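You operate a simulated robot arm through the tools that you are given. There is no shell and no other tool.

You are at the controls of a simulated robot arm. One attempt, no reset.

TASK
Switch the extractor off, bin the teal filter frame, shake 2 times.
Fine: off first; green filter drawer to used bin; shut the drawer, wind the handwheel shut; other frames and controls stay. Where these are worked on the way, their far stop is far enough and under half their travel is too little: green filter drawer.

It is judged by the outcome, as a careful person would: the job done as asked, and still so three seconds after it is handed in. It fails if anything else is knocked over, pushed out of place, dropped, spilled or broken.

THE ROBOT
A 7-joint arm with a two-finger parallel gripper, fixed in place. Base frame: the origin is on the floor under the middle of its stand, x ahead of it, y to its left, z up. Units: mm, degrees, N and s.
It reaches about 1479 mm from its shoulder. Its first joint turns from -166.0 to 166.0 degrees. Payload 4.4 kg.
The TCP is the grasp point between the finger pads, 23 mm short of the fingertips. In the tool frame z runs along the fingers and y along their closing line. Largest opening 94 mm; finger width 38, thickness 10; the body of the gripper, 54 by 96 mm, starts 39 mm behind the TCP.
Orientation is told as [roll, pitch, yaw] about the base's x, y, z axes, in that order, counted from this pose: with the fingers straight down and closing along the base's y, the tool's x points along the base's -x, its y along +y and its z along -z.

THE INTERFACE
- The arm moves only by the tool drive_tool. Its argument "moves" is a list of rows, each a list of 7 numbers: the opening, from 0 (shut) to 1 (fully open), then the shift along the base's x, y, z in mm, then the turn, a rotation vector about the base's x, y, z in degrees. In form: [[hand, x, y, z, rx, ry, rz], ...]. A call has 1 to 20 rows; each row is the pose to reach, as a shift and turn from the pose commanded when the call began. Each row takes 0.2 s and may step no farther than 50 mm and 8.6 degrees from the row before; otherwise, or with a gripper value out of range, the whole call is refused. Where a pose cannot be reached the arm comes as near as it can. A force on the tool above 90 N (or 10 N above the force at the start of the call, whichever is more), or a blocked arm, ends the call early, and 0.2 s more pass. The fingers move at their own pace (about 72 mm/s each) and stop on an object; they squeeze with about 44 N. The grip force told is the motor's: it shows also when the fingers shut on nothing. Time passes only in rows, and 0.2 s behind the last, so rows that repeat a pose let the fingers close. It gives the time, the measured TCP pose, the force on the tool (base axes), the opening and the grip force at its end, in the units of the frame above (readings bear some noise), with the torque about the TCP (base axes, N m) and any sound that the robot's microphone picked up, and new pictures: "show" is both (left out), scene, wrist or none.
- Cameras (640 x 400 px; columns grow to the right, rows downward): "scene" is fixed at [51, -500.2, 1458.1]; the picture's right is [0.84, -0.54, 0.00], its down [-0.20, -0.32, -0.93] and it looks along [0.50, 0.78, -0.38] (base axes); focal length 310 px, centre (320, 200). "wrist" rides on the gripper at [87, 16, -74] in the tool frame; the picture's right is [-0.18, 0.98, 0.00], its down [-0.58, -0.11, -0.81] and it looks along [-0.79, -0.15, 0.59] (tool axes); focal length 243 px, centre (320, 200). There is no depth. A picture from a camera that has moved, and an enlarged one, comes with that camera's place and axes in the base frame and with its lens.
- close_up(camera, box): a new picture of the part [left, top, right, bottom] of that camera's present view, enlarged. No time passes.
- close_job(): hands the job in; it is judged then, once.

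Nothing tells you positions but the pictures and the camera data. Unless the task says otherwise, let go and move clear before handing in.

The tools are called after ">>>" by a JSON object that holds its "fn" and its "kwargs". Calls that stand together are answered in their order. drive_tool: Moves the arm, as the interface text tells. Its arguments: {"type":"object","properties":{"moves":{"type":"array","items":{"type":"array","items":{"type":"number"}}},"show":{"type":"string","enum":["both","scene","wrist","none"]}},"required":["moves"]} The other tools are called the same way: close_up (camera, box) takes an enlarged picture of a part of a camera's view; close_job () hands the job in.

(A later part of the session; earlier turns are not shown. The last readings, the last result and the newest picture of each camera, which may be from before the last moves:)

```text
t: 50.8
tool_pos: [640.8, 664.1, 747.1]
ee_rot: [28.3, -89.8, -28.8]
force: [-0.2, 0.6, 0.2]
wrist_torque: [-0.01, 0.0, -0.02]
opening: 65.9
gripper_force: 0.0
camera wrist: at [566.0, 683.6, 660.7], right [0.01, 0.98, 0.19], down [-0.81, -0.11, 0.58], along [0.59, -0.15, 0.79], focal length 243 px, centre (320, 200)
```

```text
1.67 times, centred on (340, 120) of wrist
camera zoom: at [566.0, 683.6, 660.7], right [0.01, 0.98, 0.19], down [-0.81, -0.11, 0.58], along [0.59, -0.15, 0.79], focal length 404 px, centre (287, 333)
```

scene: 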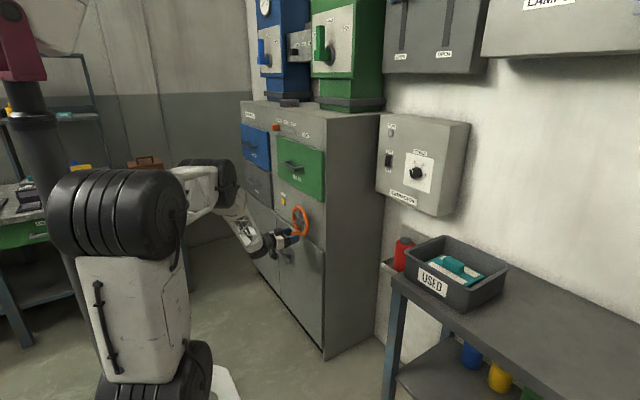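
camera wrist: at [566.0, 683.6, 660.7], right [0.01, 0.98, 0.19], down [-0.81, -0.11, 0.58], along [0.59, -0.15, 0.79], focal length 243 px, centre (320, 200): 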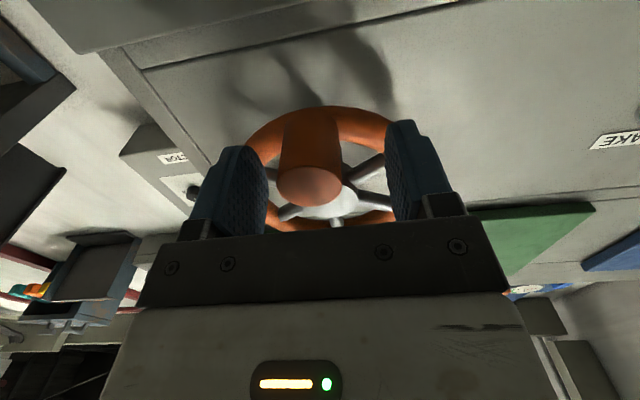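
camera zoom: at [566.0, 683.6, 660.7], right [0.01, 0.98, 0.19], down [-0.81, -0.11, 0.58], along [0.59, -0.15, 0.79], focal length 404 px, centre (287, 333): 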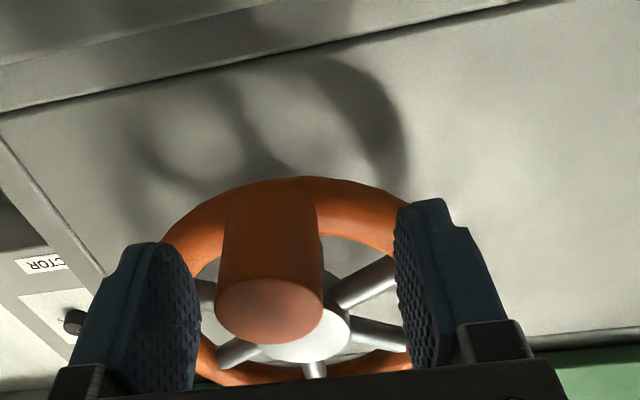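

The knob is between the fingers. Closing on it.

>>> {"fn": "drive_tool", "kwargs": {"moves": [[0.3, 2, 0, -1, 0, 0, 0], [0, 2, 0, -1, 0, 0, 0], [0, 2, 0, -1, 0, 0, 0], [0, 2, 0, -1, 0, 0, 0]]}}

>>> {"fn": "close_up", "kwargs": {"camera": "wrist", "box": [180, 0, 500, 240]}}

```text
t: 51.6
tool_pos: [644.3, 660.6, 744.2]
ee_rot: [-18.0, -89.9, 17.2]
force: [-18.9, -35.4, 17.6]
wrist_torque: [0.07, -0.69, 0.43]
opening: 31.9
gripper_force: 44.6
stopped in row 3: the force on the tool passed its limit at 97 N (the readings are from after the stop); the commanded pose is now the measured one
camera wrist: at [569.5, 678.6, 657.5], right [0.01, 0.98, 0.18], down [-0.81, -0.1, 0.58], along [0.59, -0.16, 0.79], focal length 243 px, centre (320, 200)
```

scene: 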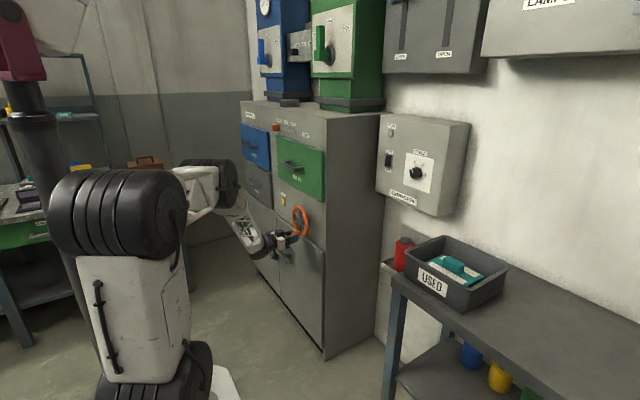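
wrist: 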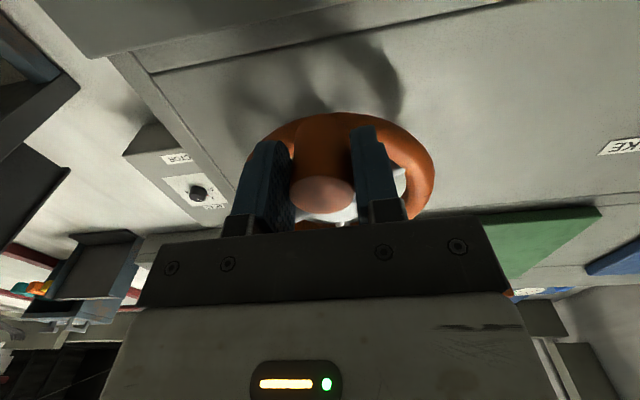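

```text
1.67 times, centred on (340, 120) of wrist
camera zoom: at [569.5, 678.6, 657.5], right [0.01, 0.98, 0.18], down [-0.81, -0.1, 0.58], along [0.59, -0.16, 0.79], focal length 404 px, centre (287, 333)
```

zoom: 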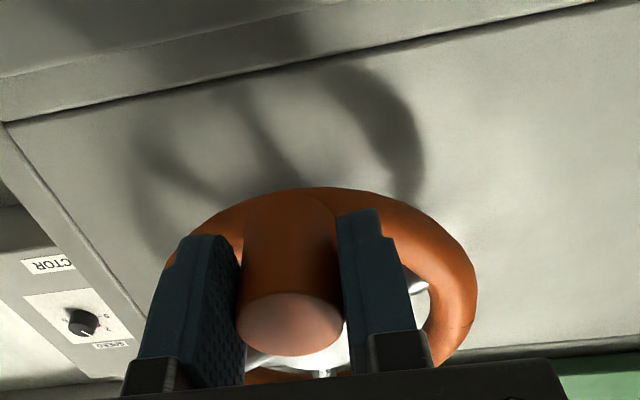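

The grip closed on the knob but pushed it sideways a bit. I'll let it settle, then nudge it slightly in the clockwise direction (towards +y at the bottom) to feel the wheel.

>>> {"fn": "drive_tool", "kwargs": {"moves": [[0, 0, 0, 0, 0, 0, 0], [0, 0, 0, 0, 0, 0, 0], [0, 0, 0, 0, 0, 0, 0]], "show": "none"}}

```text
t: 52.4
tool_pos: [645.0, 660.7, 743.7]
ee_rot: [-7.4, -89.9, 6.5]
force: [-25.4, -56.8, 27.7]
wrist_torque: [0.07, -0.55, 0.06]
opening: 32.2
gripper_force: 44.5
```

>>> {"fn": "drive_tool", "kwargs": {"moves": [[0, -2, -2, 1, 0, 0, 0], [0, -3, -4, 2, 0, 0, 0], [0, -3, -4, 2, 0, 0, 0]], "show": "scene"}}

>>> {"fn": "close_up", "kwargs": {"camera": "scene", "box": [250, 180, 350, 260]}}

```text
t: 53.2
tool_pos: [641.4, 657.7, 745.5]
ee_rot: [-21.8, -89.7, 21.4]
force: [24.1, 11.1, -15.2]
wrist_torque: [-0.42, 0.64, 1.14]
opening: 31.9
gripper_force: 45.4
```

scene: 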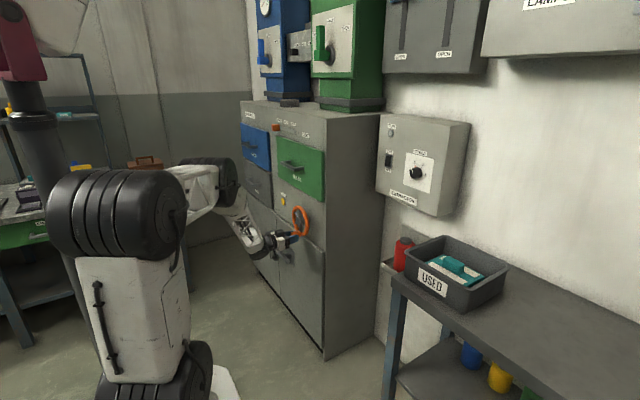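

```text
5.00 times, centred on (300, 220) of scene
camera zoom: at [51.0, -500.2, 1458.1], right [0.84, -0.54, 0.0], down [-0.2, -0.32, -0.93], along [0.5, 0.78, -0.38], focal length 1549 px, centre (420, 100)
```

zoom: 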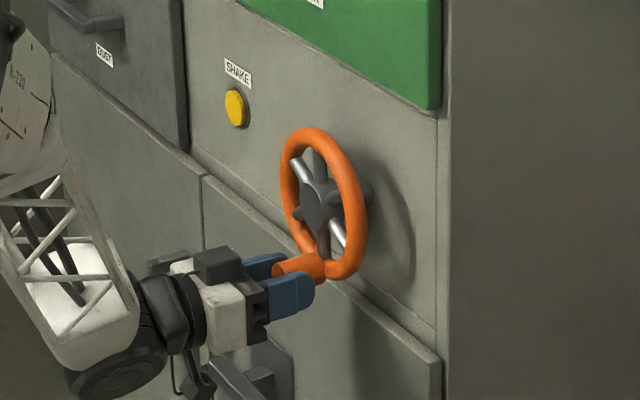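

The wheel didn't move clockwise under about 55 N. I'll carefully test the other direction with a small nudge to learn whether it's at a stop or just stiff.

>>> {"fn": "drive_tool", "kwargs": {"moves": [[0, 1.5, 0.6, -0.7, 0, 0, 0], [0, 1.5, 0.6, -0.7, 0, 0, 0]], "show": "none"}}

>>> {"fn": "drive_tool", "kwargs": {"moves": [[0, 0, -1.5, 0, 0, 0, 0], [0, 0, -3, 0, 0, 0, 0], [0, 0, -3, 0, 0, 0, 0]]}}

>>> {"fn": "close_up", "kwargs": {"camera": "scene", "box": [250, 180, 350, 260]}}

```text
t: 53.8
tool_pos: [642.0, 658.6, 745.3]
ee_rot: [-26.1, -89.8, 25.6]
force: [-40.7, -7.7, 4.1]
wrist_torque: [0.28, -0.36, 0.81]
opening: 32.1
gripper_force: 44.8
```

```text
t: 54.6
tool_pos: [641.7, 654.2, 747.2]
ee_rot: [-4.2, -89.8, 3.6]
force: [-7.1, 10.6, -4.0]
wrist_torque: [-0.54, 0.62, 1.08]
opening: 31.8
gripper_force: 44.2
camera wrist: at [567.7, 672.5, 658.9], right [0.01, 0.98, 0.18], down [-0.81, -0.1, 0.58], along [0.59, -0.16, 0.79], focal length 243 px, centre (320, 200)
```

scene: 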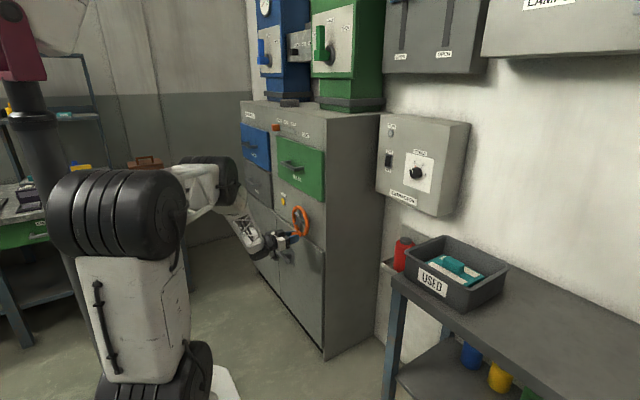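
wrist: 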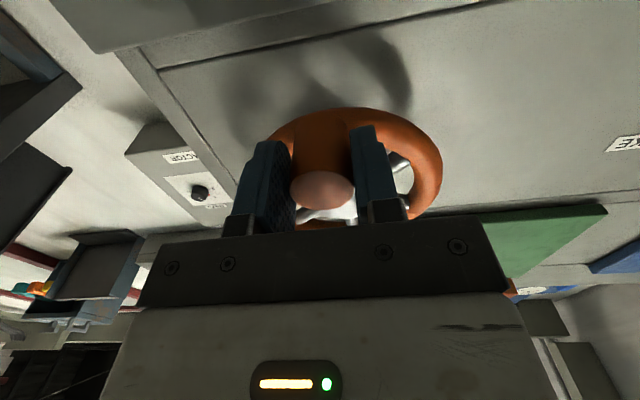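

```text
5.00 times, centred on (300, 220) of scene
camera zoom: at [51.0, -500.2, 1458.1], right [0.84, -0.54, 0.0], down [-0.2, -0.32, -0.93], along [0.5, 0.78, -0.38], focal length 1549 px, centre (420, 100)
```

zoom: 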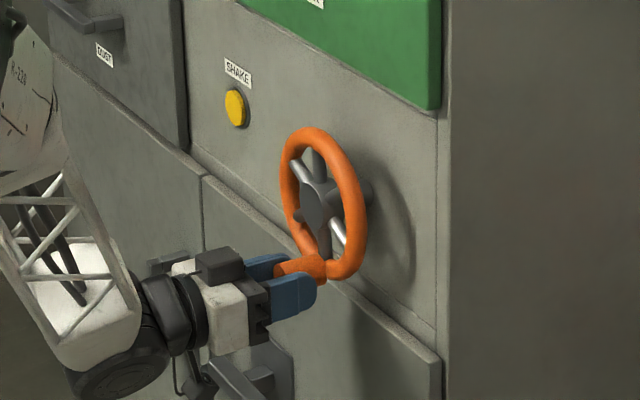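

The wheel is against a hard stop clockwise but moves freely the other way, with about 10 N of friction. I'll turn it a short way anticlockwise, watching forces, sound and picture, to learn how it behaves.

>>> {"fn": "drive_tool", "kwargs": {"moves": [[0, 0, -9.1, 1.5, 0, 0, 0], [0, 0, -18.1, 4.0, 0, 0, 0], [0, 0, -28.7, 9.0, 0, 0, 0], [0, 0, -28.7, 9.0, 0, 0, 0]]}}

>>> {"fn": "close_up", "kwargs": {"camera": "scene", "box": [250, 180, 350, 260]}}

```text
t: 55.6
tool_pos: [642.4, 626.8, 755.7]
ee_rot: [-1.9, -89.8, 1.3]
force: [10.1, 11.1, -2.6]
wrist_torque: [-0.64, 0.63, 1.04]
opening: 32.0
gripper_force: 45.2
camera wrist: at [567.1, 644.6, 668.7], right [0.01, 0.98, 0.18], down [-0.81, -0.1, 0.58], along [0.59, -0.16, 0.79], focal length 243 px, centre (320, 200)
```

scene: 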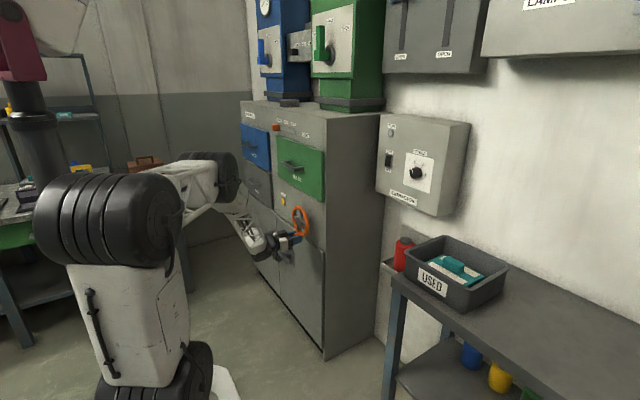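
wrist: 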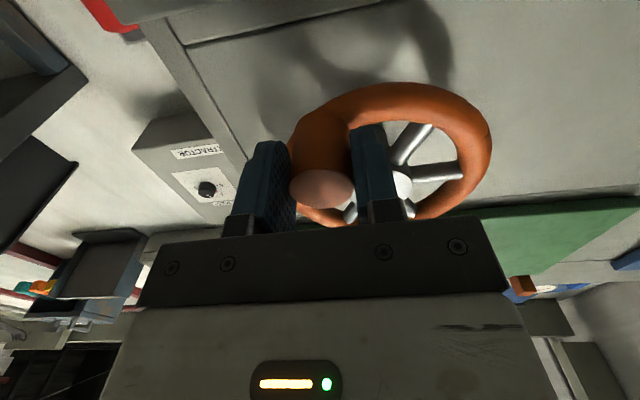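

```text
5.00 times, centred on (300, 220) of scene
camera zoom: at [51.0, -500.2, 1458.1], right [0.84, -0.54, 0.0], down [-0.2, -0.32, -0.93], along [0.5, 0.78, -0.38], focal length 1549 px, centre (420, 100)
```

zoom: 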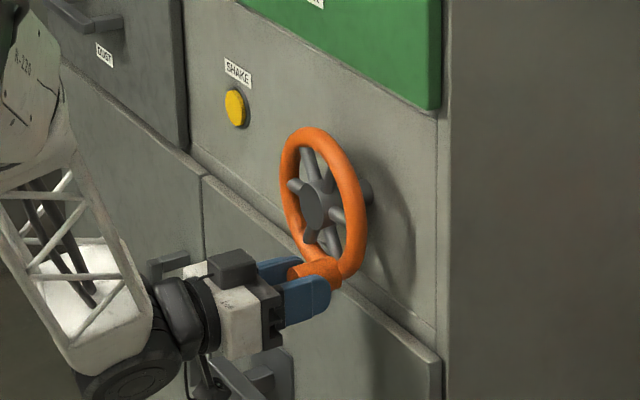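

The wheel turns easily anticlockwise. I'll return clockwise to confirm that the stop really belongs to the wheel.

>>> {"fn": "drive_tool", "kwargs": {"moves": [[0, 0, 10.6, -5, 0, 0, 0], [0, 0, 19.6, -7.5, 0, 0, 0], [0, 0, 28.7, -9.0, 0, 0, 0], [0, 0, 32, -9.0, 0, 0, 0], [0, 0, 35, -9.0, 0, 0, 0], [0, 0, 38, -8.9, 0, 0, 0], [0, 0, 41, -8.6, 0, 0, 0]]}}

>>> {"fn": "close_up", "kwargs": {"camera": "scene", "box": [250, 180, 350, 260]}}

```text
t: 57.0
tool_pos: [642.8, 660.2, 743.4]
ee_rot: [-41.4, -90.0, 40.5]
force: [-19.3, -34.4, 18.1]
wrist_torque: [0.11, -0.49, 0.6]
opening: 32.4
gripper_force: 45.0
stopped in row 7: the force on the tool passed its limit at 100 N (the readings are from after the stop); the commanded pose is now the measured one
camera wrist: at [568.2, 678.9, 656.6], right [0.02, 0.98, 0.18], down [-0.81, -0.09, 0.58], along [0.59, -0.16, 0.79], focal length 243 px, centre (320, 200)
```

scene: 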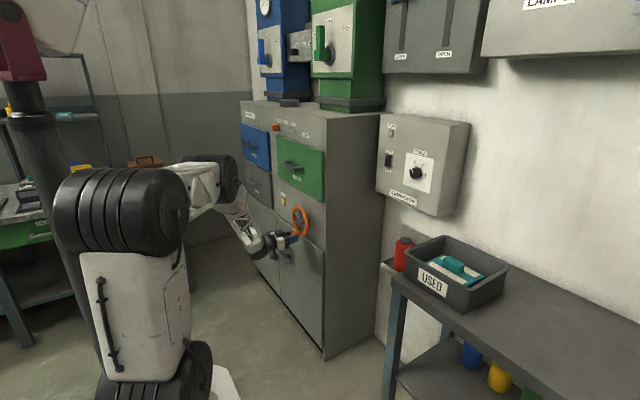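
wrist: 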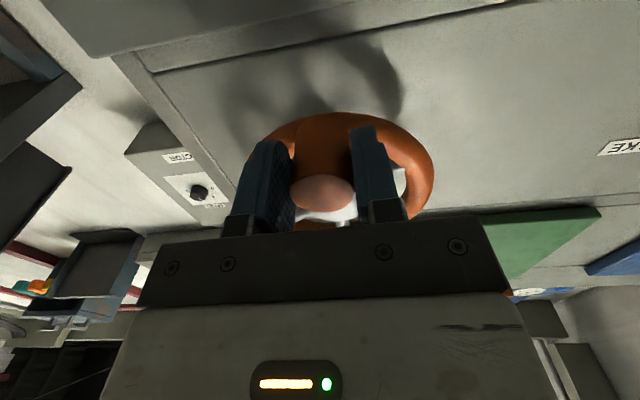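

```text
5.00 times, centred on (300, 220) of scene
camera zoom: at [51.0, -500.2, 1458.1], right [0.84, -0.54, 0.0], down [-0.2, -0.32, -0.93], along [0.5, 0.78, -0.38], focal length 1549 px, centre (420, 100)
```

zoom: 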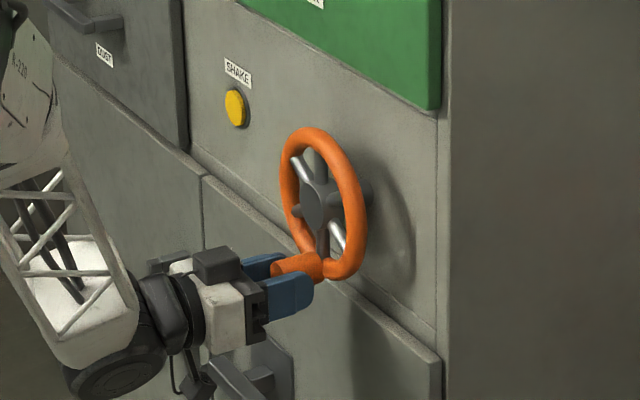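

The clockwise stop is confirmed at the starting position. The drawer opened freely with the wheel there, so shut is more likely the other end. I'll wind it anticlockwise step by step, watching for its other stop.

>>> {"fn": "drive_tool", "kwargs": {"moves": [[0, 0, -12.8, 3.1, 0, 0, 0], [0, 0, -24.1, 6.1, 0, 0, 0], [0, 0, -34.7, 11.1, 0, 0, 0], [0, 0, -44.3, 17.8, 0, 0, 0], [0, 0, -52.5, 26.0, 0, 0, 0], [0, 0, -59.2, 35.6, 0, 0, 0], [0, 0, -64.2, 46.2, 0, 0, 0], [0, 0, -67.2, 57.5, 0, 0, 0], [0, 0, -68.2, 69.1, 0, 0, 0]]}}

>>> {"fn": "close_up", "kwargs": {"camera": "scene", "box": [250, 180, 350, 260]}}

```text
t: 59.0
tool_pos: [641.5, 594.1, 811.8]
ee_rot: [-29.5, -89.8, 28.8]
force: [8.1, 59.7, -13.8]
wrist_torque: [-0.75, 1.19, 1.44]
opening: 31.9
gripper_force: 45.3
camera wrist: at [567.0, 613.3, 725.0], right [0.01, 0.98, 0.18], down [-0.81, -0.1, 0.58], along [0.59, -0.16, 0.79], focal length 243 px, centre (320, 200)
```

scene: 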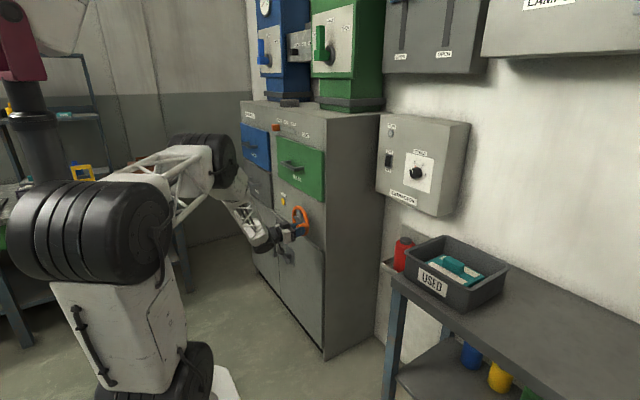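
wrist: 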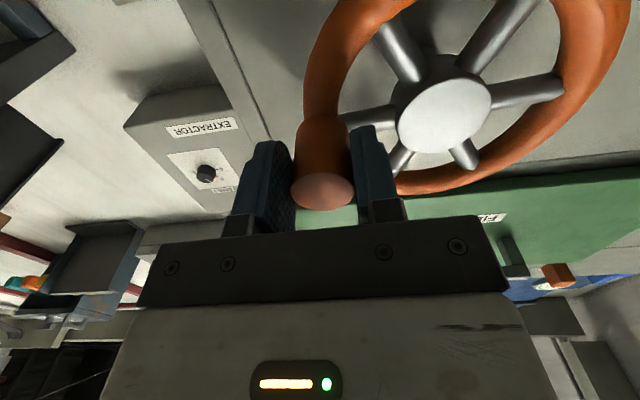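

```text
5.00 times, centred on (300, 220) of scene
camera zoom: at [51.0, -500.2, 1458.1], right [0.84, -0.54, 0.0], down [-0.2, -0.32, -0.93], along [0.5, 0.78, -0.38], focal length 1549 px, centre (420, 100)
```

zoom: 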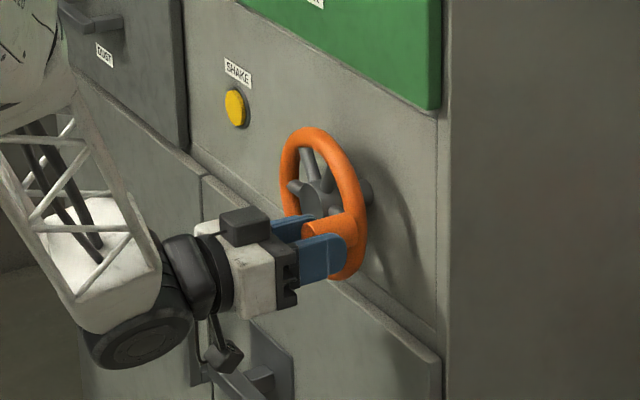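

It's turning smoothly, and the side force shows the wheel centre is about (660, 810) with R≈64.5. I'll correct for that and carry on to the top.

>>> {"fn": "drive_tool", "kwargs": {"moves": [[0, 0, 3.7, 3.1, 0, 0, 0], [0, 0, 5.7, 14.2, 0, 0, 0], [0, 0, 9.5, 24.8, 0, 0, 0], [0, 0, 15.2, 34.5, 0, 0, 0], [0, 0, 22.4, 43.1, 0, 0, 0], [0, 0, 31, 50.3, 0, 0, 0], [0, 0, 40.7, 56, 0, 0, 0], [0, 0, 51.3, 59.8, 0, 0, 0], [0, 0, 62.4, 61.8, 0, 0, 0], [0, 0, 68, 62, 0, 0, 0]]}}

>>> {"fn": "close_up", "kwargs": {"camera": "scene", "box": [250, 180, 350, 260]}}

```text
t: 61.2
tool_pos: [642.9, 660.6, 875.3]
ee_rot: [-27.9, -89.8, 26.9]
force: [-0.4, -18.7, 8.6]
wrist_torque: [0.02, 0.24, 1.0]
opening: 32.0
gripper_force: 44.4
camera wrist: at [568.1, 678.6, 787.6], right [0.02, 0.98, 0.18], down [-0.81, -0.09, 0.58], along [0.59, -0.16, 0.79], focal length 243 px, centre (320, 200)
```

scene: 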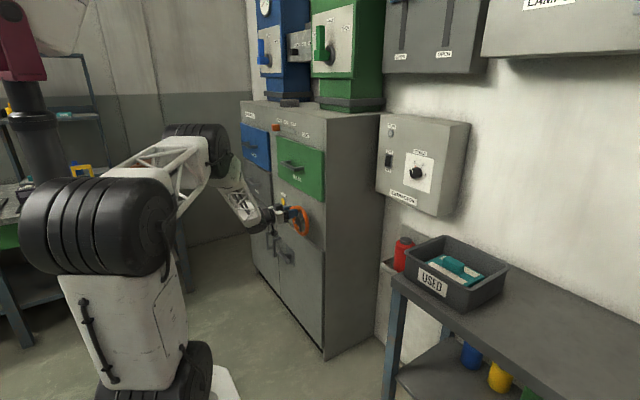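
wrist: 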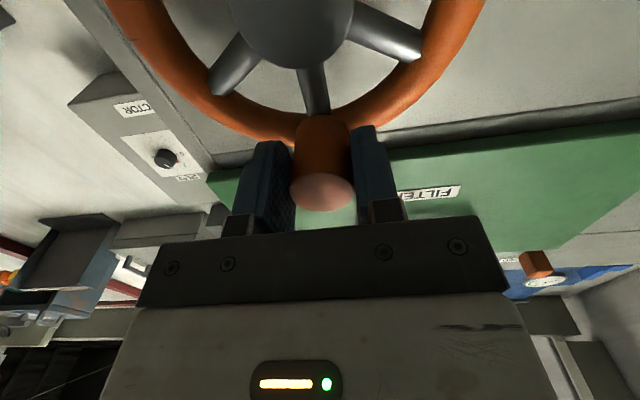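

```text
5.00 times, centred on (300, 220) of scene
camera zoom: at [51.0, -500.2, 1458.1], right [0.84, -0.54, 0.0], down [-0.2, -0.32, -0.93], along [0.5, 0.78, -0.38], focal length 1549 px, centre (420, 100)
```

zoom: 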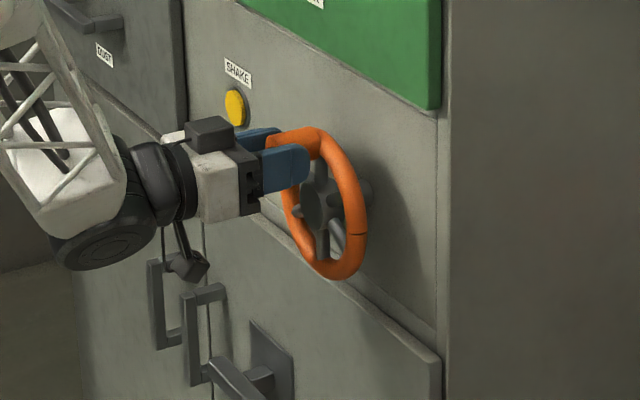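

Half a turn done, with only light friction. I'll continue anticlockwise.

>>> {"fn": "drive_tool", "kwargs": {"moves": [[0, 0, 11.2, -0.5, 0, 0, 0], [0, 0, 22.1, -3.4, 0, 0, 0], [0, 0, 32.4, -8.2, 0, 0, 0], [0, 0, 41.6, -14.7, 0, 0, 0], [0, 0, 49.6, -22.6, 0, 0, 0], [0, 0, 56.1, -31.9, 0, 0, 0], [0, 0, 60.8, -42.1, 0, 0, 0], [0, 0, 63.8, -53, 0, 0, 0], [0, 0, 64.7, -64.25, 0, 0, 0]]}}

>>> {"fn": "close_up", "kwargs": {"camera": "scene", "box": [250, 180, 350, 260]}}

```text
t: 61.5
tool_pos: [643.8, 660.0, 874.4]
ee_rot: [-50.8, -89.8, 49.4]
force: [-25.5, -45.6, 18.1]
wrist_torque: [0.13, -0.33, 0.2]
opening: 32.1
gripper_force: 44.7
stopped in row 1: the force on the tool passed its limit at 104 N (the readings are from after the stop); the commanded pose is now the measured one
camera wrist: at [569.0, 679.5, 787.0], right [0.03, 0.98, 0.18], down [-0.81, -0.09, 0.58], along [0.59, -0.16, 0.79], focal length 243 px, centre (320, 200)
```

scene: 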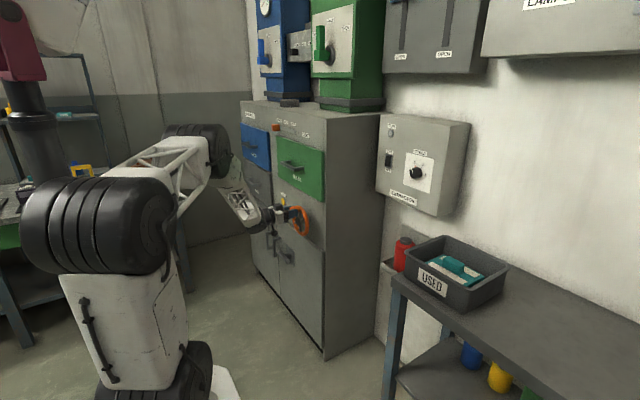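
wrist: 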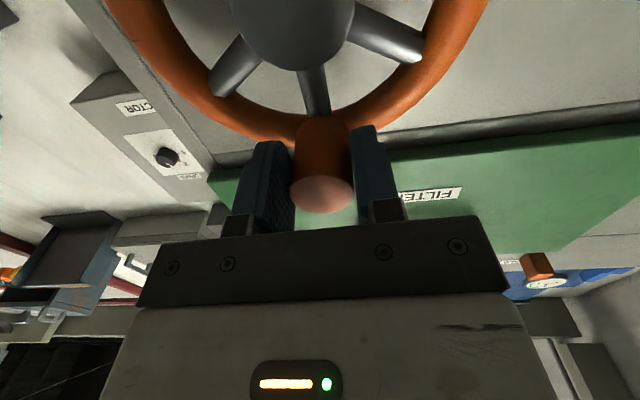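

```text
5.00 times, centred on (300, 220) of scene
camera zoom: at [51.0, -500.2, 1458.1], right [0.84, -0.54, 0.0], down [-0.2, -0.32, -0.93], along [0.5, 0.78, -0.38], focal length 1549 px, centre (420, 100)
```

zoom: 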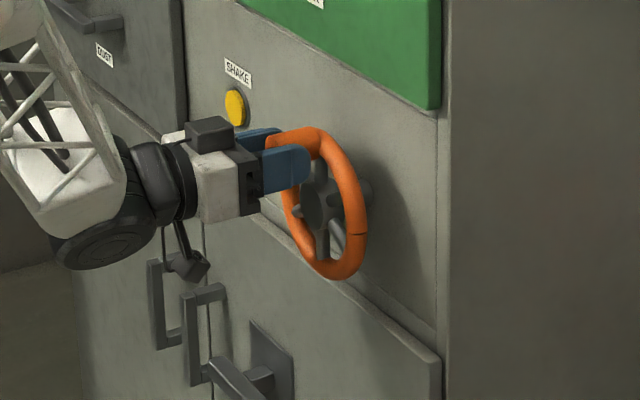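

I've found the second stop exactly half a turn away, with the knob at the top. I'll let go here and check whether the drawer is now locked, which would show which end is "shut".

>>> {"fn": "drive_tool", "kwargs": {"moves": [[0.3, 0, -1, 0, 0, 0, 0], [0.6, 0, -1, 0, 0, 0, 0], [0.7, 0, -1, 0, 0, 0, 0], [0.7, -20, -1, 0, 0, 0, 0], [0.7, -60, -1, 0, 0, 0, 0], [0.7, -95, -1, 0, 0, 0, 0]]}}

>>> {"fn": "close_up", "kwargs": {"camera": "scene", "box": [250, 180, 350, 260]}}

>>> {"fn": "close_up", "kwargs": {"camera": "scene", "box": [230, 90, 390, 190]}}

```text
t: 62.9
tool_pos: [546.9, 660.0, 872.7]
ee_rot: [-53.4, -89.8, 52.1]
force: [0.9, -0.1, 0.2]
wrist_torque: [-0.01, 0.0, 0.0]
opening: 65.8
gripper_force: 0.1
camera wrist: at [472.8, 677.4, 785.5], right [0.02, 0.98, 0.18], down [-0.81, -0.09, 0.58], along [0.59, -0.16, 0.79], focal length 243 px, centre (320, 200)
```

scene: 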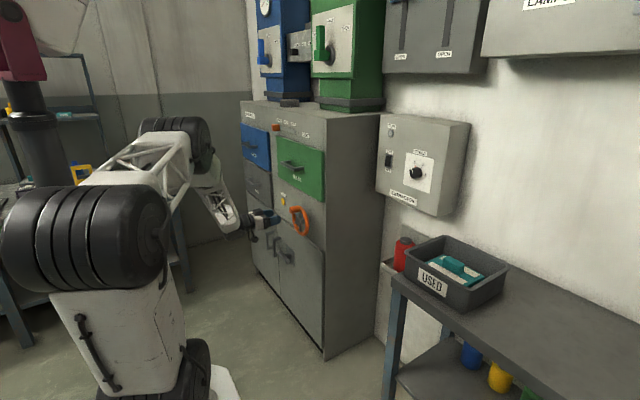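
wrist: 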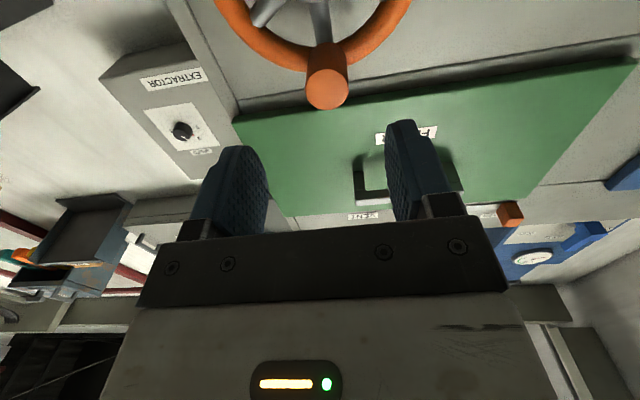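

```text
5.00 times, centred on (300, 220) of scene
camera zoom: at [51.0, -500.2, 1458.1], right [0.84, -0.54, 0.0], down [-0.2, -0.32, -0.93], along [0.5, 0.78, -0.38], focal length 1549 px, centre (420, 100)
```

zoom: 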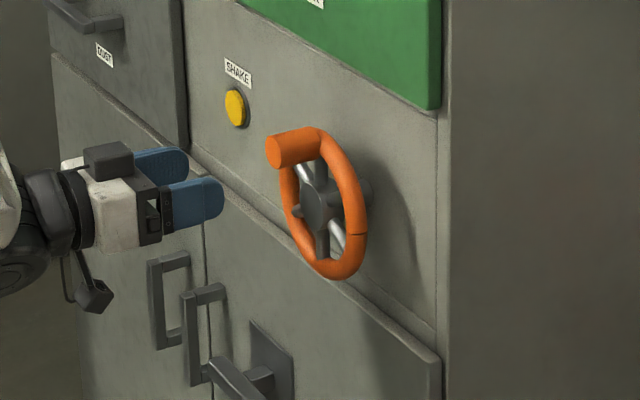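

```text
4.00 times, centred on (310, 140) of scene
camera zoom: at [51.0, -500.2, 1458.1], right [0.84, -0.54, 0.0], down [-0.2, -0.32, -0.93], along [0.5, 0.78, -0.38], focal length 1239 px, centre (360, 440)
```

zoom: 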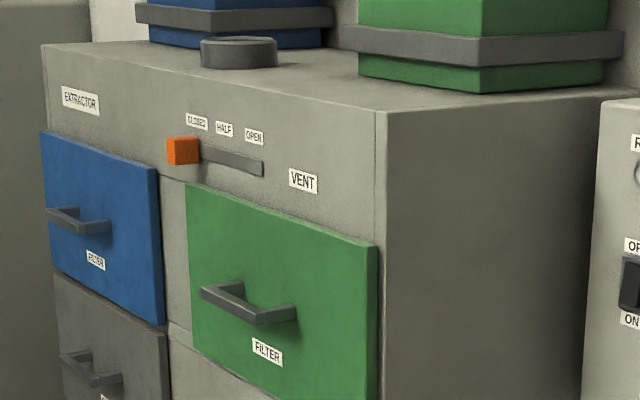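

Next I'll approach the drawer handle horizontally, with the fingers rolled to close vertically on the bar, for a gentle pull test.

>>> {"fn": "drive_tool", "kwargs": {"moves": [[0.6, 0, 8, 17, -8.2, 0, 0], [0.6, 0, 16, 34, -16.4, 0, 0], [0.6, 0, 24, 51, -24.6, 0, 0], [0.6, 0, 32, 68, -32.8, 0, 0], [0.6, 5, 40, 85, -41, 0, 0], [0.6, 10, 48, 102, -49.2, 0, 0], [0.6, 15, 56, 119, -57.4, 0, 0], [0.6, 20, 64, 136, -65.6, 0, 0], [0.6, 28, 72, 153, -73.8, 0, 0], [0.6, 35, 80, 170, -82, 0, 0], [0.6, 40, 89, 185, -90, 0, 0], [0.6, 40, 89, 185, -90, 0, 0]]}}

>>> {"fn": "close_up", "kwargs": {"camera": "scene", "box": [240, 120, 340, 200]}}

```text
t: 65.5
tool_pos: [586.9, 751.1, 1056.7]
ee_rot: [-91.3, 0.2, 89.8]
force: [-0.4, 0.0, -0.6]
wrist_torque: [0.01, -0.01, 0.06]
opening: 56.5
gripper_force: 0.0
camera wrist: at [512.4, 666.2, 1039.0], right [0.02, 0.18, -0.98], down [-0.81, 0.58, 0.09], along [0.59, 0.79, 0.16], focal length 243 px, centre (320, 200)
```

scene: 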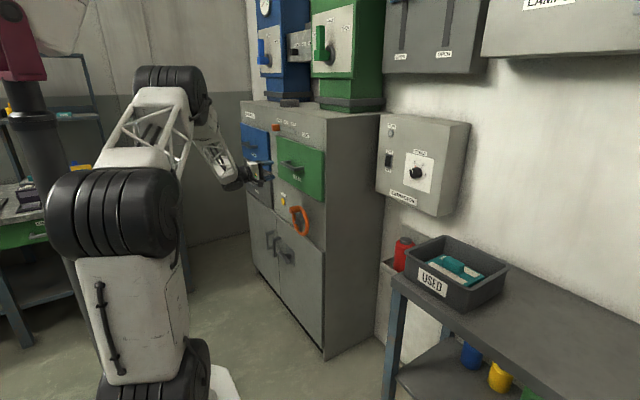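
wrist: 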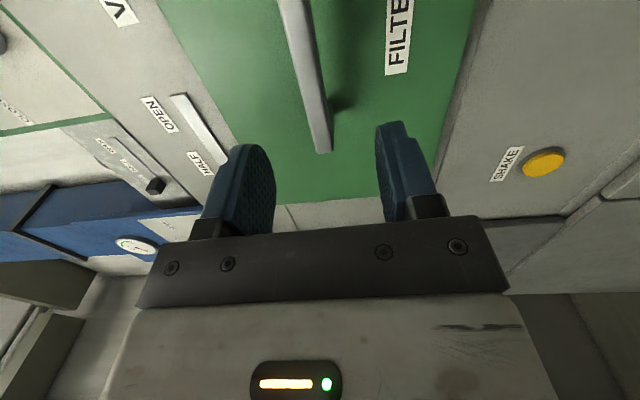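

```text
5.00 times, centred on (290, 160) of scene
camera zoom: at [51.0, -500.2, 1458.1], right [0.84, -0.54, 0.0], down [-0.2, -0.32, -0.93], along [0.5, 0.78, -0.38], focal length 1549 px, centre (470, 400)
```

zoom: 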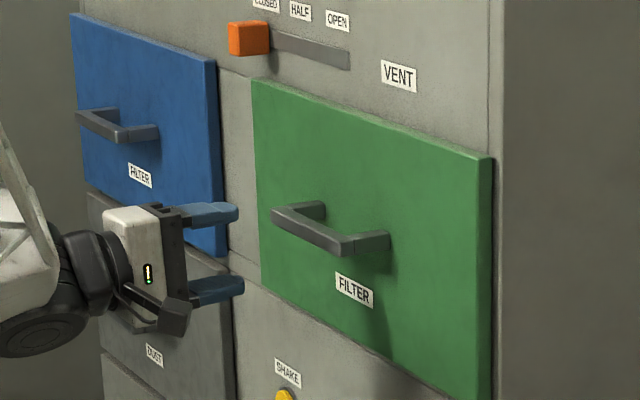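

The bar lies between the finger heights. I'll advance and close on it.

>>> {"fn": "drive_tool", "kwargs": {"moves": [[0.6, 40, 0, 2, 0, 0, 0], [0.6, 70, 0, 2, 0, 0, 0], [0.6, 90, 0, 2, 0, 0, 0], [0.6, 90, 0, 2, 0, 0, 0], [0, 90, 0, 2, 0, 0, 0], [0, 90, 0, 2, 0, 0, 0], [0, 90, 0, 2, 0, 0, 0]]}}

```text
t: 67.1
tool_pos: [679.5, 750.2, 1064.1]
ee_rot: [-91.5, 0.1, 89.8]
force: [1.3, -5.0, 25.1]
wrist_torque: [0.33, 0.69, -0.41]
opening: 16.2
gripper_force: 44.4
camera wrist: at [603.3, 665.5, 1046.3], right [0.03, 0.18, -0.98], down [-0.81, 0.58, 0.09], along [0.59, 0.79, 0.16], focal length 243 px, centre (320, 200)
```

scene: 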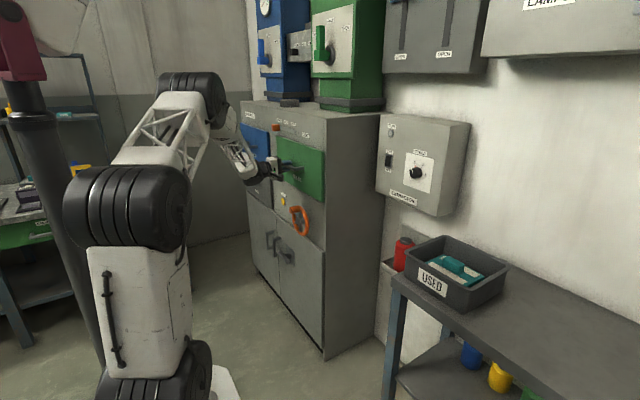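
wrist: 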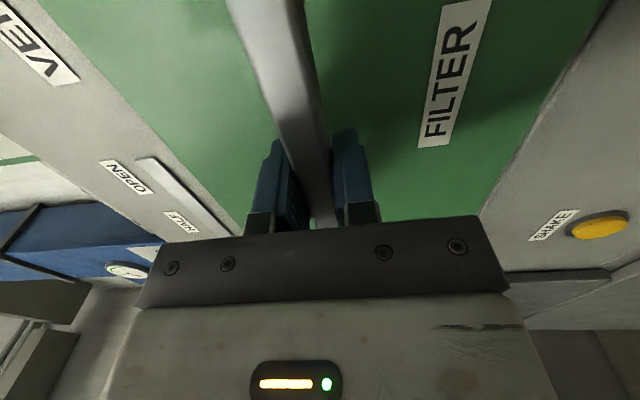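

Gripped. Now a gentle pull of up to about 9 mm.

>>> {"fn": "drive_tool", "kwargs": {"moves": [[0, -2, 0, 0, 0, 0, 0], [0, -4, 0, 0, 0, 0, 0], [0, -6, 0, 0, 0, 0, 0], [0, -9, 0, 0, 0, 0, 0], [0, -9, 0, 0, 0, 0, 0]]}}

>>> {"fn": "close_up", "kwargs": {"camera": "scene", "box": [240, 120, 340, 200]}}

```text
t: 68.3
tool_pos: [667.8, 749.4, 1064.3]
ee_rot: [-91.5, -0.1, 89.8]
force: [3.4, 11.3, 70.6]
wrist_torque: [-1.78, 0.77, 0.35]
opening: 15.8
gripper_force: 45.2
camera wrist: at [594.6, 665.4, 1046.0], right [0.03, 0.18, -0.98], down [-0.81, 0.58, 0.09], along [0.59, 0.79, 0.16], focal length 243 px, centre (320, 200)
```

scene: 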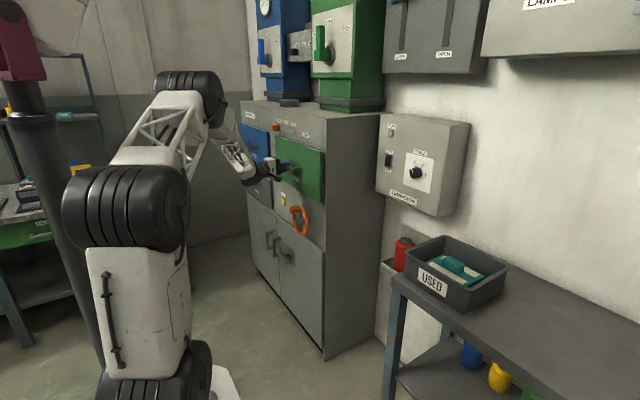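
wrist: 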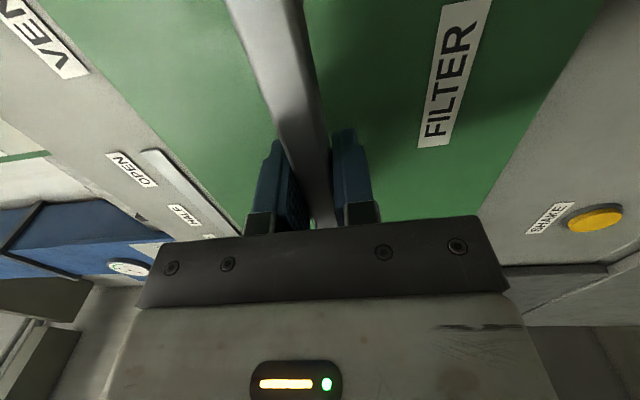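

```text
5.00 times, centred on (290, 160) of scene
camera zoom: at [51.0, -500.2, 1458.1], right [0.84, -0.54, 0.0], down [-0.2, -0.32, -0.93], along [0.5, 0.78, -0.38], focal length 1549 px, centre (470, 400)
```

zoom: 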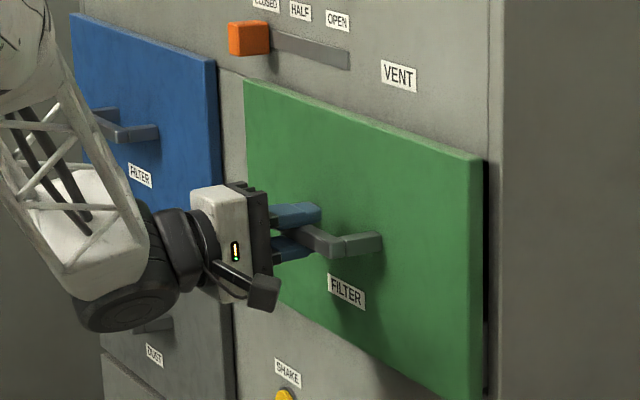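

The drawer isn't locked with the wheel at this end either, so that test is inconclusive. I'll push it fully shut again before anything else.

>>> {"fn": "drive_tool", "kwargs": {"moves": [[0, 3, 0, 3, 0, 0, 0], [0, 6, 0, 3, 0, 0, 0], [0, 9, 0, 3, 0, 0, 0], [0, 11, 0, 3, 0, 0, 0], [0, 13, 0, 3, 0, 0, 0], [0, 15, 0, 3, 0, 0, 0]]}}

>>> {"fn": "close_up", "kwargs": {"camera": "scene", "box": [230, 90, 390, 190]}}

```text
t: 69.6
tool_pos: [680.8, 748.8, 1064.9]
ee_rot: [-91.4, 0.1, 89.8]
force: [-41.1, -23.7, 8.5]
wrist_torque: [0.89, 0.54, 0.23]
opening: 16.0
gripper_force: 45.3
stopped in row 6: the force on the tool passed its limit at 95 N (the readings are from after the stop); the commanded pose is now the measured one
camera wrist: at [606.3, 664.5, 1046.6], right [0.03, 0.18, -0.98], down [-0.81, 0.58, 0.09], along [0.59, 0.79, 0.16], focal length 243 px, centre (320, 200)
```

scene: 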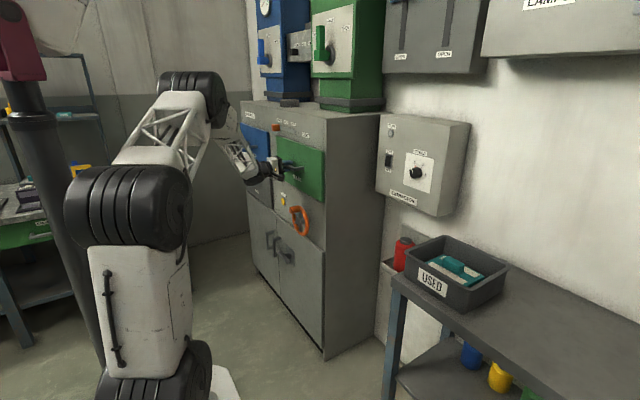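
wrist: 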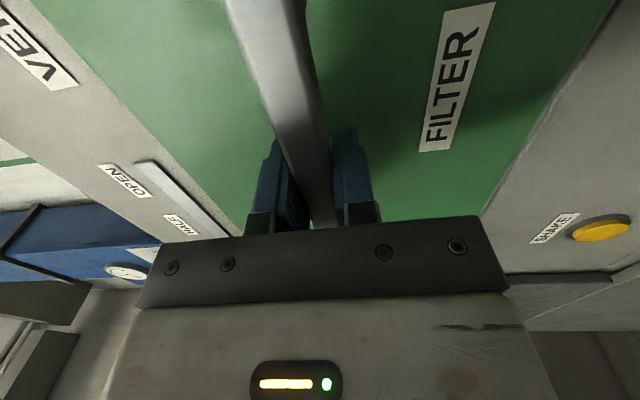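

```text
4.00 times, centred on (310, 140) of scene
camera zoom: at [51.0, -500.2, 1458.1], right [0.84, -0.54, 0.0], down [-0.2, -0.32, -0.93], along [0.5, 0.78, -0.38], focal length 1239 px, centre (360, 440)
```

zoom: 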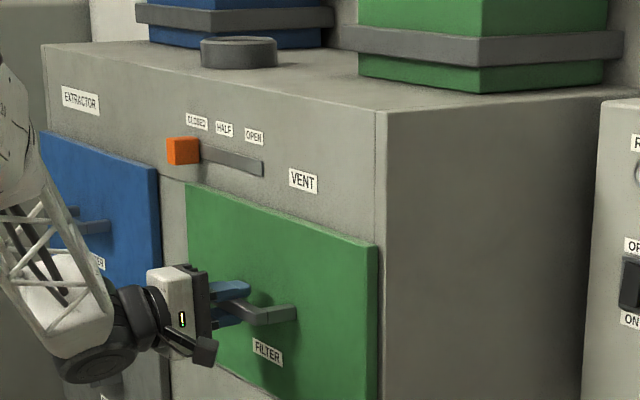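

The drawer is shut again, matching the first picture. I'll release it and take a close look at the wheel and its surroundings for any markings of the shut direction.

>>> {"fn": "drive_tool", "kwargs": {"moves": [[0.3, -1, 0, -1, 0, 0, 0], [0.6, -1, 0, -1, 0, 0, 0], [0.6, -1, 0, -1, 0, 0, 0], [0.6, -25, 0, -1, 0, 0, 0], [0.6, -60, 0, -1, 0, 0, 0], [0.6, -100, 0, -1, 0, 0, 0]]}}

>>> {"fn": "close_up", "kwargs": {"camera": "scene", "box": [285, 195, 325, 245]}}

>>> {"fn": "close_up", "kwargs": {"camera": "scene", "box": [230, 90, 390, 190]}}

>>> {"fn": "close_up", "kwargs": {"camera": "scene", "box": [240, 0, 400, 100]}}

```text
t: 71.0
tool_pos: [579.3, 750.1, 1063.9]
ee_rot: [-91.4, 0.1, 89.8]
force: [0.4, 0.2, -0.1]
wrist_torque: [0.03, 0.01, -0.02]
opening: 56.3
gripper_force: 0.0
camera wrist: at [504.8, 665.3, 1044.9], right [0.02, 0.18, -0.98], down [-0.81, 0.58, 0.09], along [0.59, 0.79, 0.16], focal length 243 px, centre (320, 200)
```

scene: 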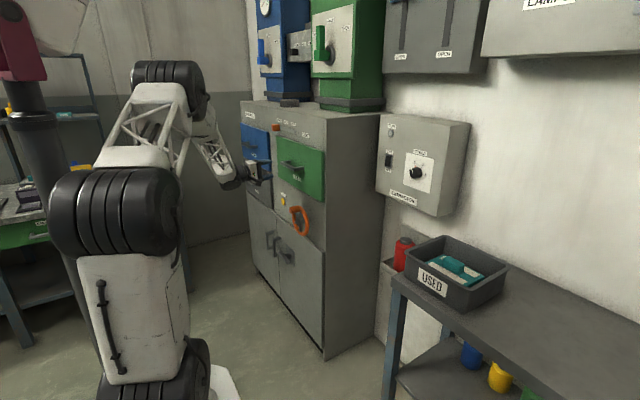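
wrist: 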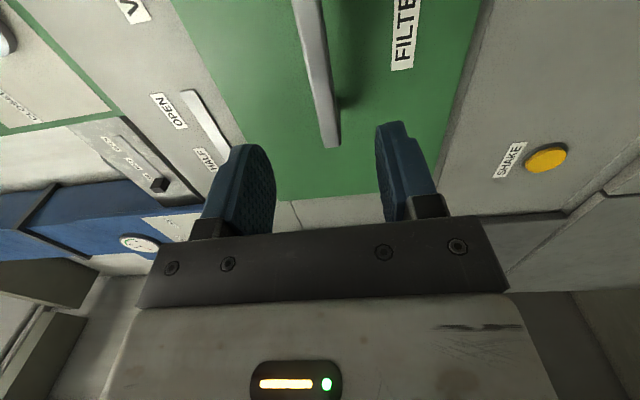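

```text
8.00 times, centred on (305, 220) of scene
camera zoom: at [51.0, -500.2, 1458.1], right [0.84, -0.54, 0.0], down [-0.2, -0.32, -0.93], along [0.5, 0.78, -0.38], focal length 2478 px, centre (440, 40)
```

zoom: 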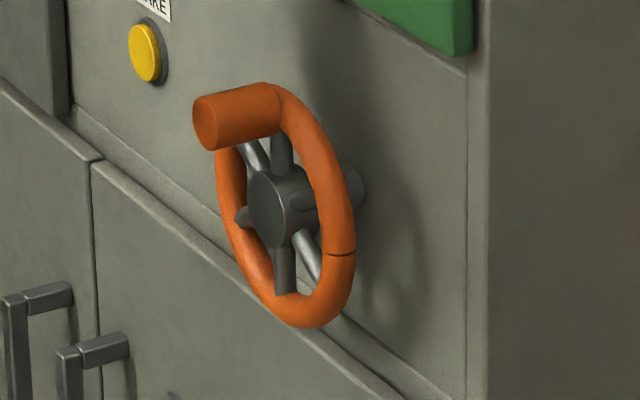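

```text
4.00 times, centred on (310, 140) of scene
camera zoom: at [51.0, -500.2, 1458.1], right [0.84, -0.54, 0.0], down [-0.2, -0.32, -0.93], along [0.5, 0.78, -0.38], focal length 1239 px, centre (360, 440)
```

zoom: 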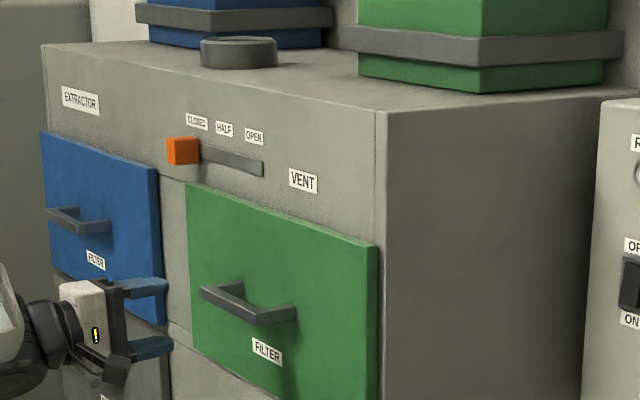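

```text
4.00 times, centred on (320, 50) of scene
camera zoom: at [51.0, -500.2, 1458.1], right [0.84, -0.54, 0.0], down [-0.2, -0.32, -0.93], along [0.5, 0.78, -0.38], focal length 1239 px, centre (320, 800)
```

zoom: 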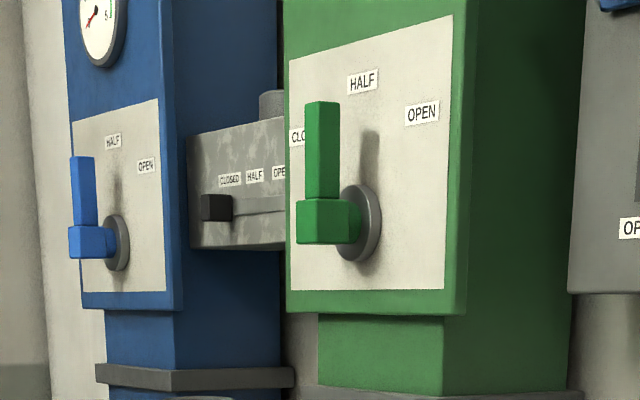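

There are no markings on the wheel's face, but the tower levers run CLOSED to OPEN clockwise, which fits anticlockwise being this cabinet's shut end. I'll move back for a closer frontal look at the wheel and the SHAKE button.

>>> {"fn": "drive_tool", "kwargs": {"moves": [[0.3, -15, -5, -10, 6.4, 4.1, -1.6], [0, -30, -11, -25, 12.7, 8.1, -3.3], [0, -45, -17, -42, 19.1, 12.2, -4.9], [0, -58, -23, -60, 25.5, 16.2, -6.5], [0, -70, -29, -78, 31.8, 20.3, -8.2], [0, -80, -35, -96, 38.2, 24.4, -9.8], [0, -88, -41, -114, 44.6, 28.4, -11.4], [0, -95, -47, -132, 50.9, 32.5, -13.1], [0, -100, -53, -150, 57.3, 36.5, -14.7], [0, -105, -59, -168, 63.7, 40.6, -16.3], [0, -110, -65, -184, 70, 44.6, -18], [0, -110, -69, -194, 76.4, 48.7, -19.6], [0, -110, -69, -194, 76.4, 48.7, -19.6]]}}

>>> {"fn": "close_up", "kwargs": {"camera": "wrist", "box": [200, 0, 520, 200]}}

```text
t: 73.8
tool_pos: [472.5, 682.0, 868.4]
ee_rot: [-1.4, -44.8, 20.1]
force: [0.0, -0.2, -0.5]
wrist_torque: [0.01, -0.01, -0.01]
opening: 0.0
gripper_force: 42.0
camera wrist: at [359.7, 660.3, 859.6], right [-0.2, 0.97, 0.11], down [-0.12, -0.14, 0.98], along [0.97, 0.18, 0.14], focal length 243 px, centre (320, 200)
```

scene: 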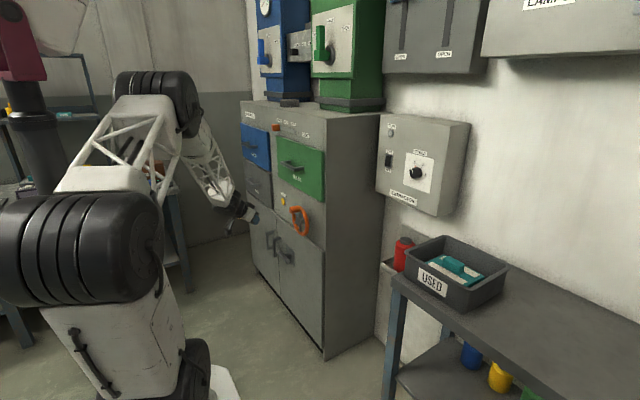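
wrist: 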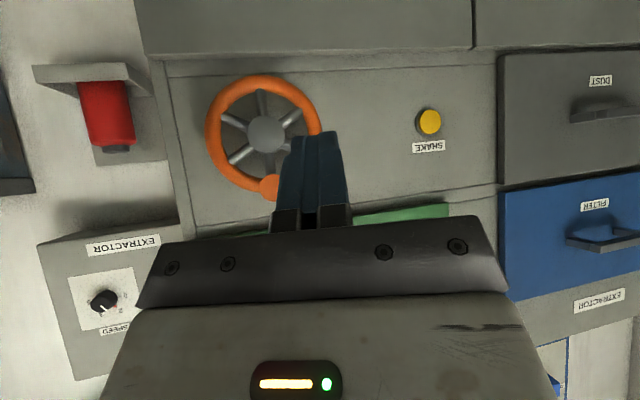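

```text
2.00 times, centred on (360, 100) of wrist
camera zoom: at [359.7, 660.3, 859.6], right [-0.2, 0.97, 0.11], down [-0.12, -0.14, 0.98], along [0.97, 0.18, 0.14], focal length 485 px, centre (240, 400)
```

zoom: 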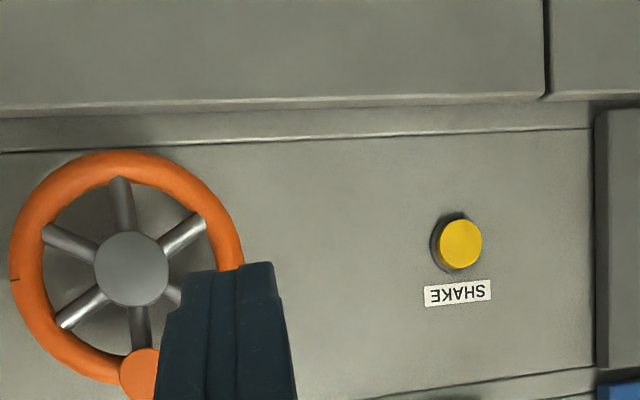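

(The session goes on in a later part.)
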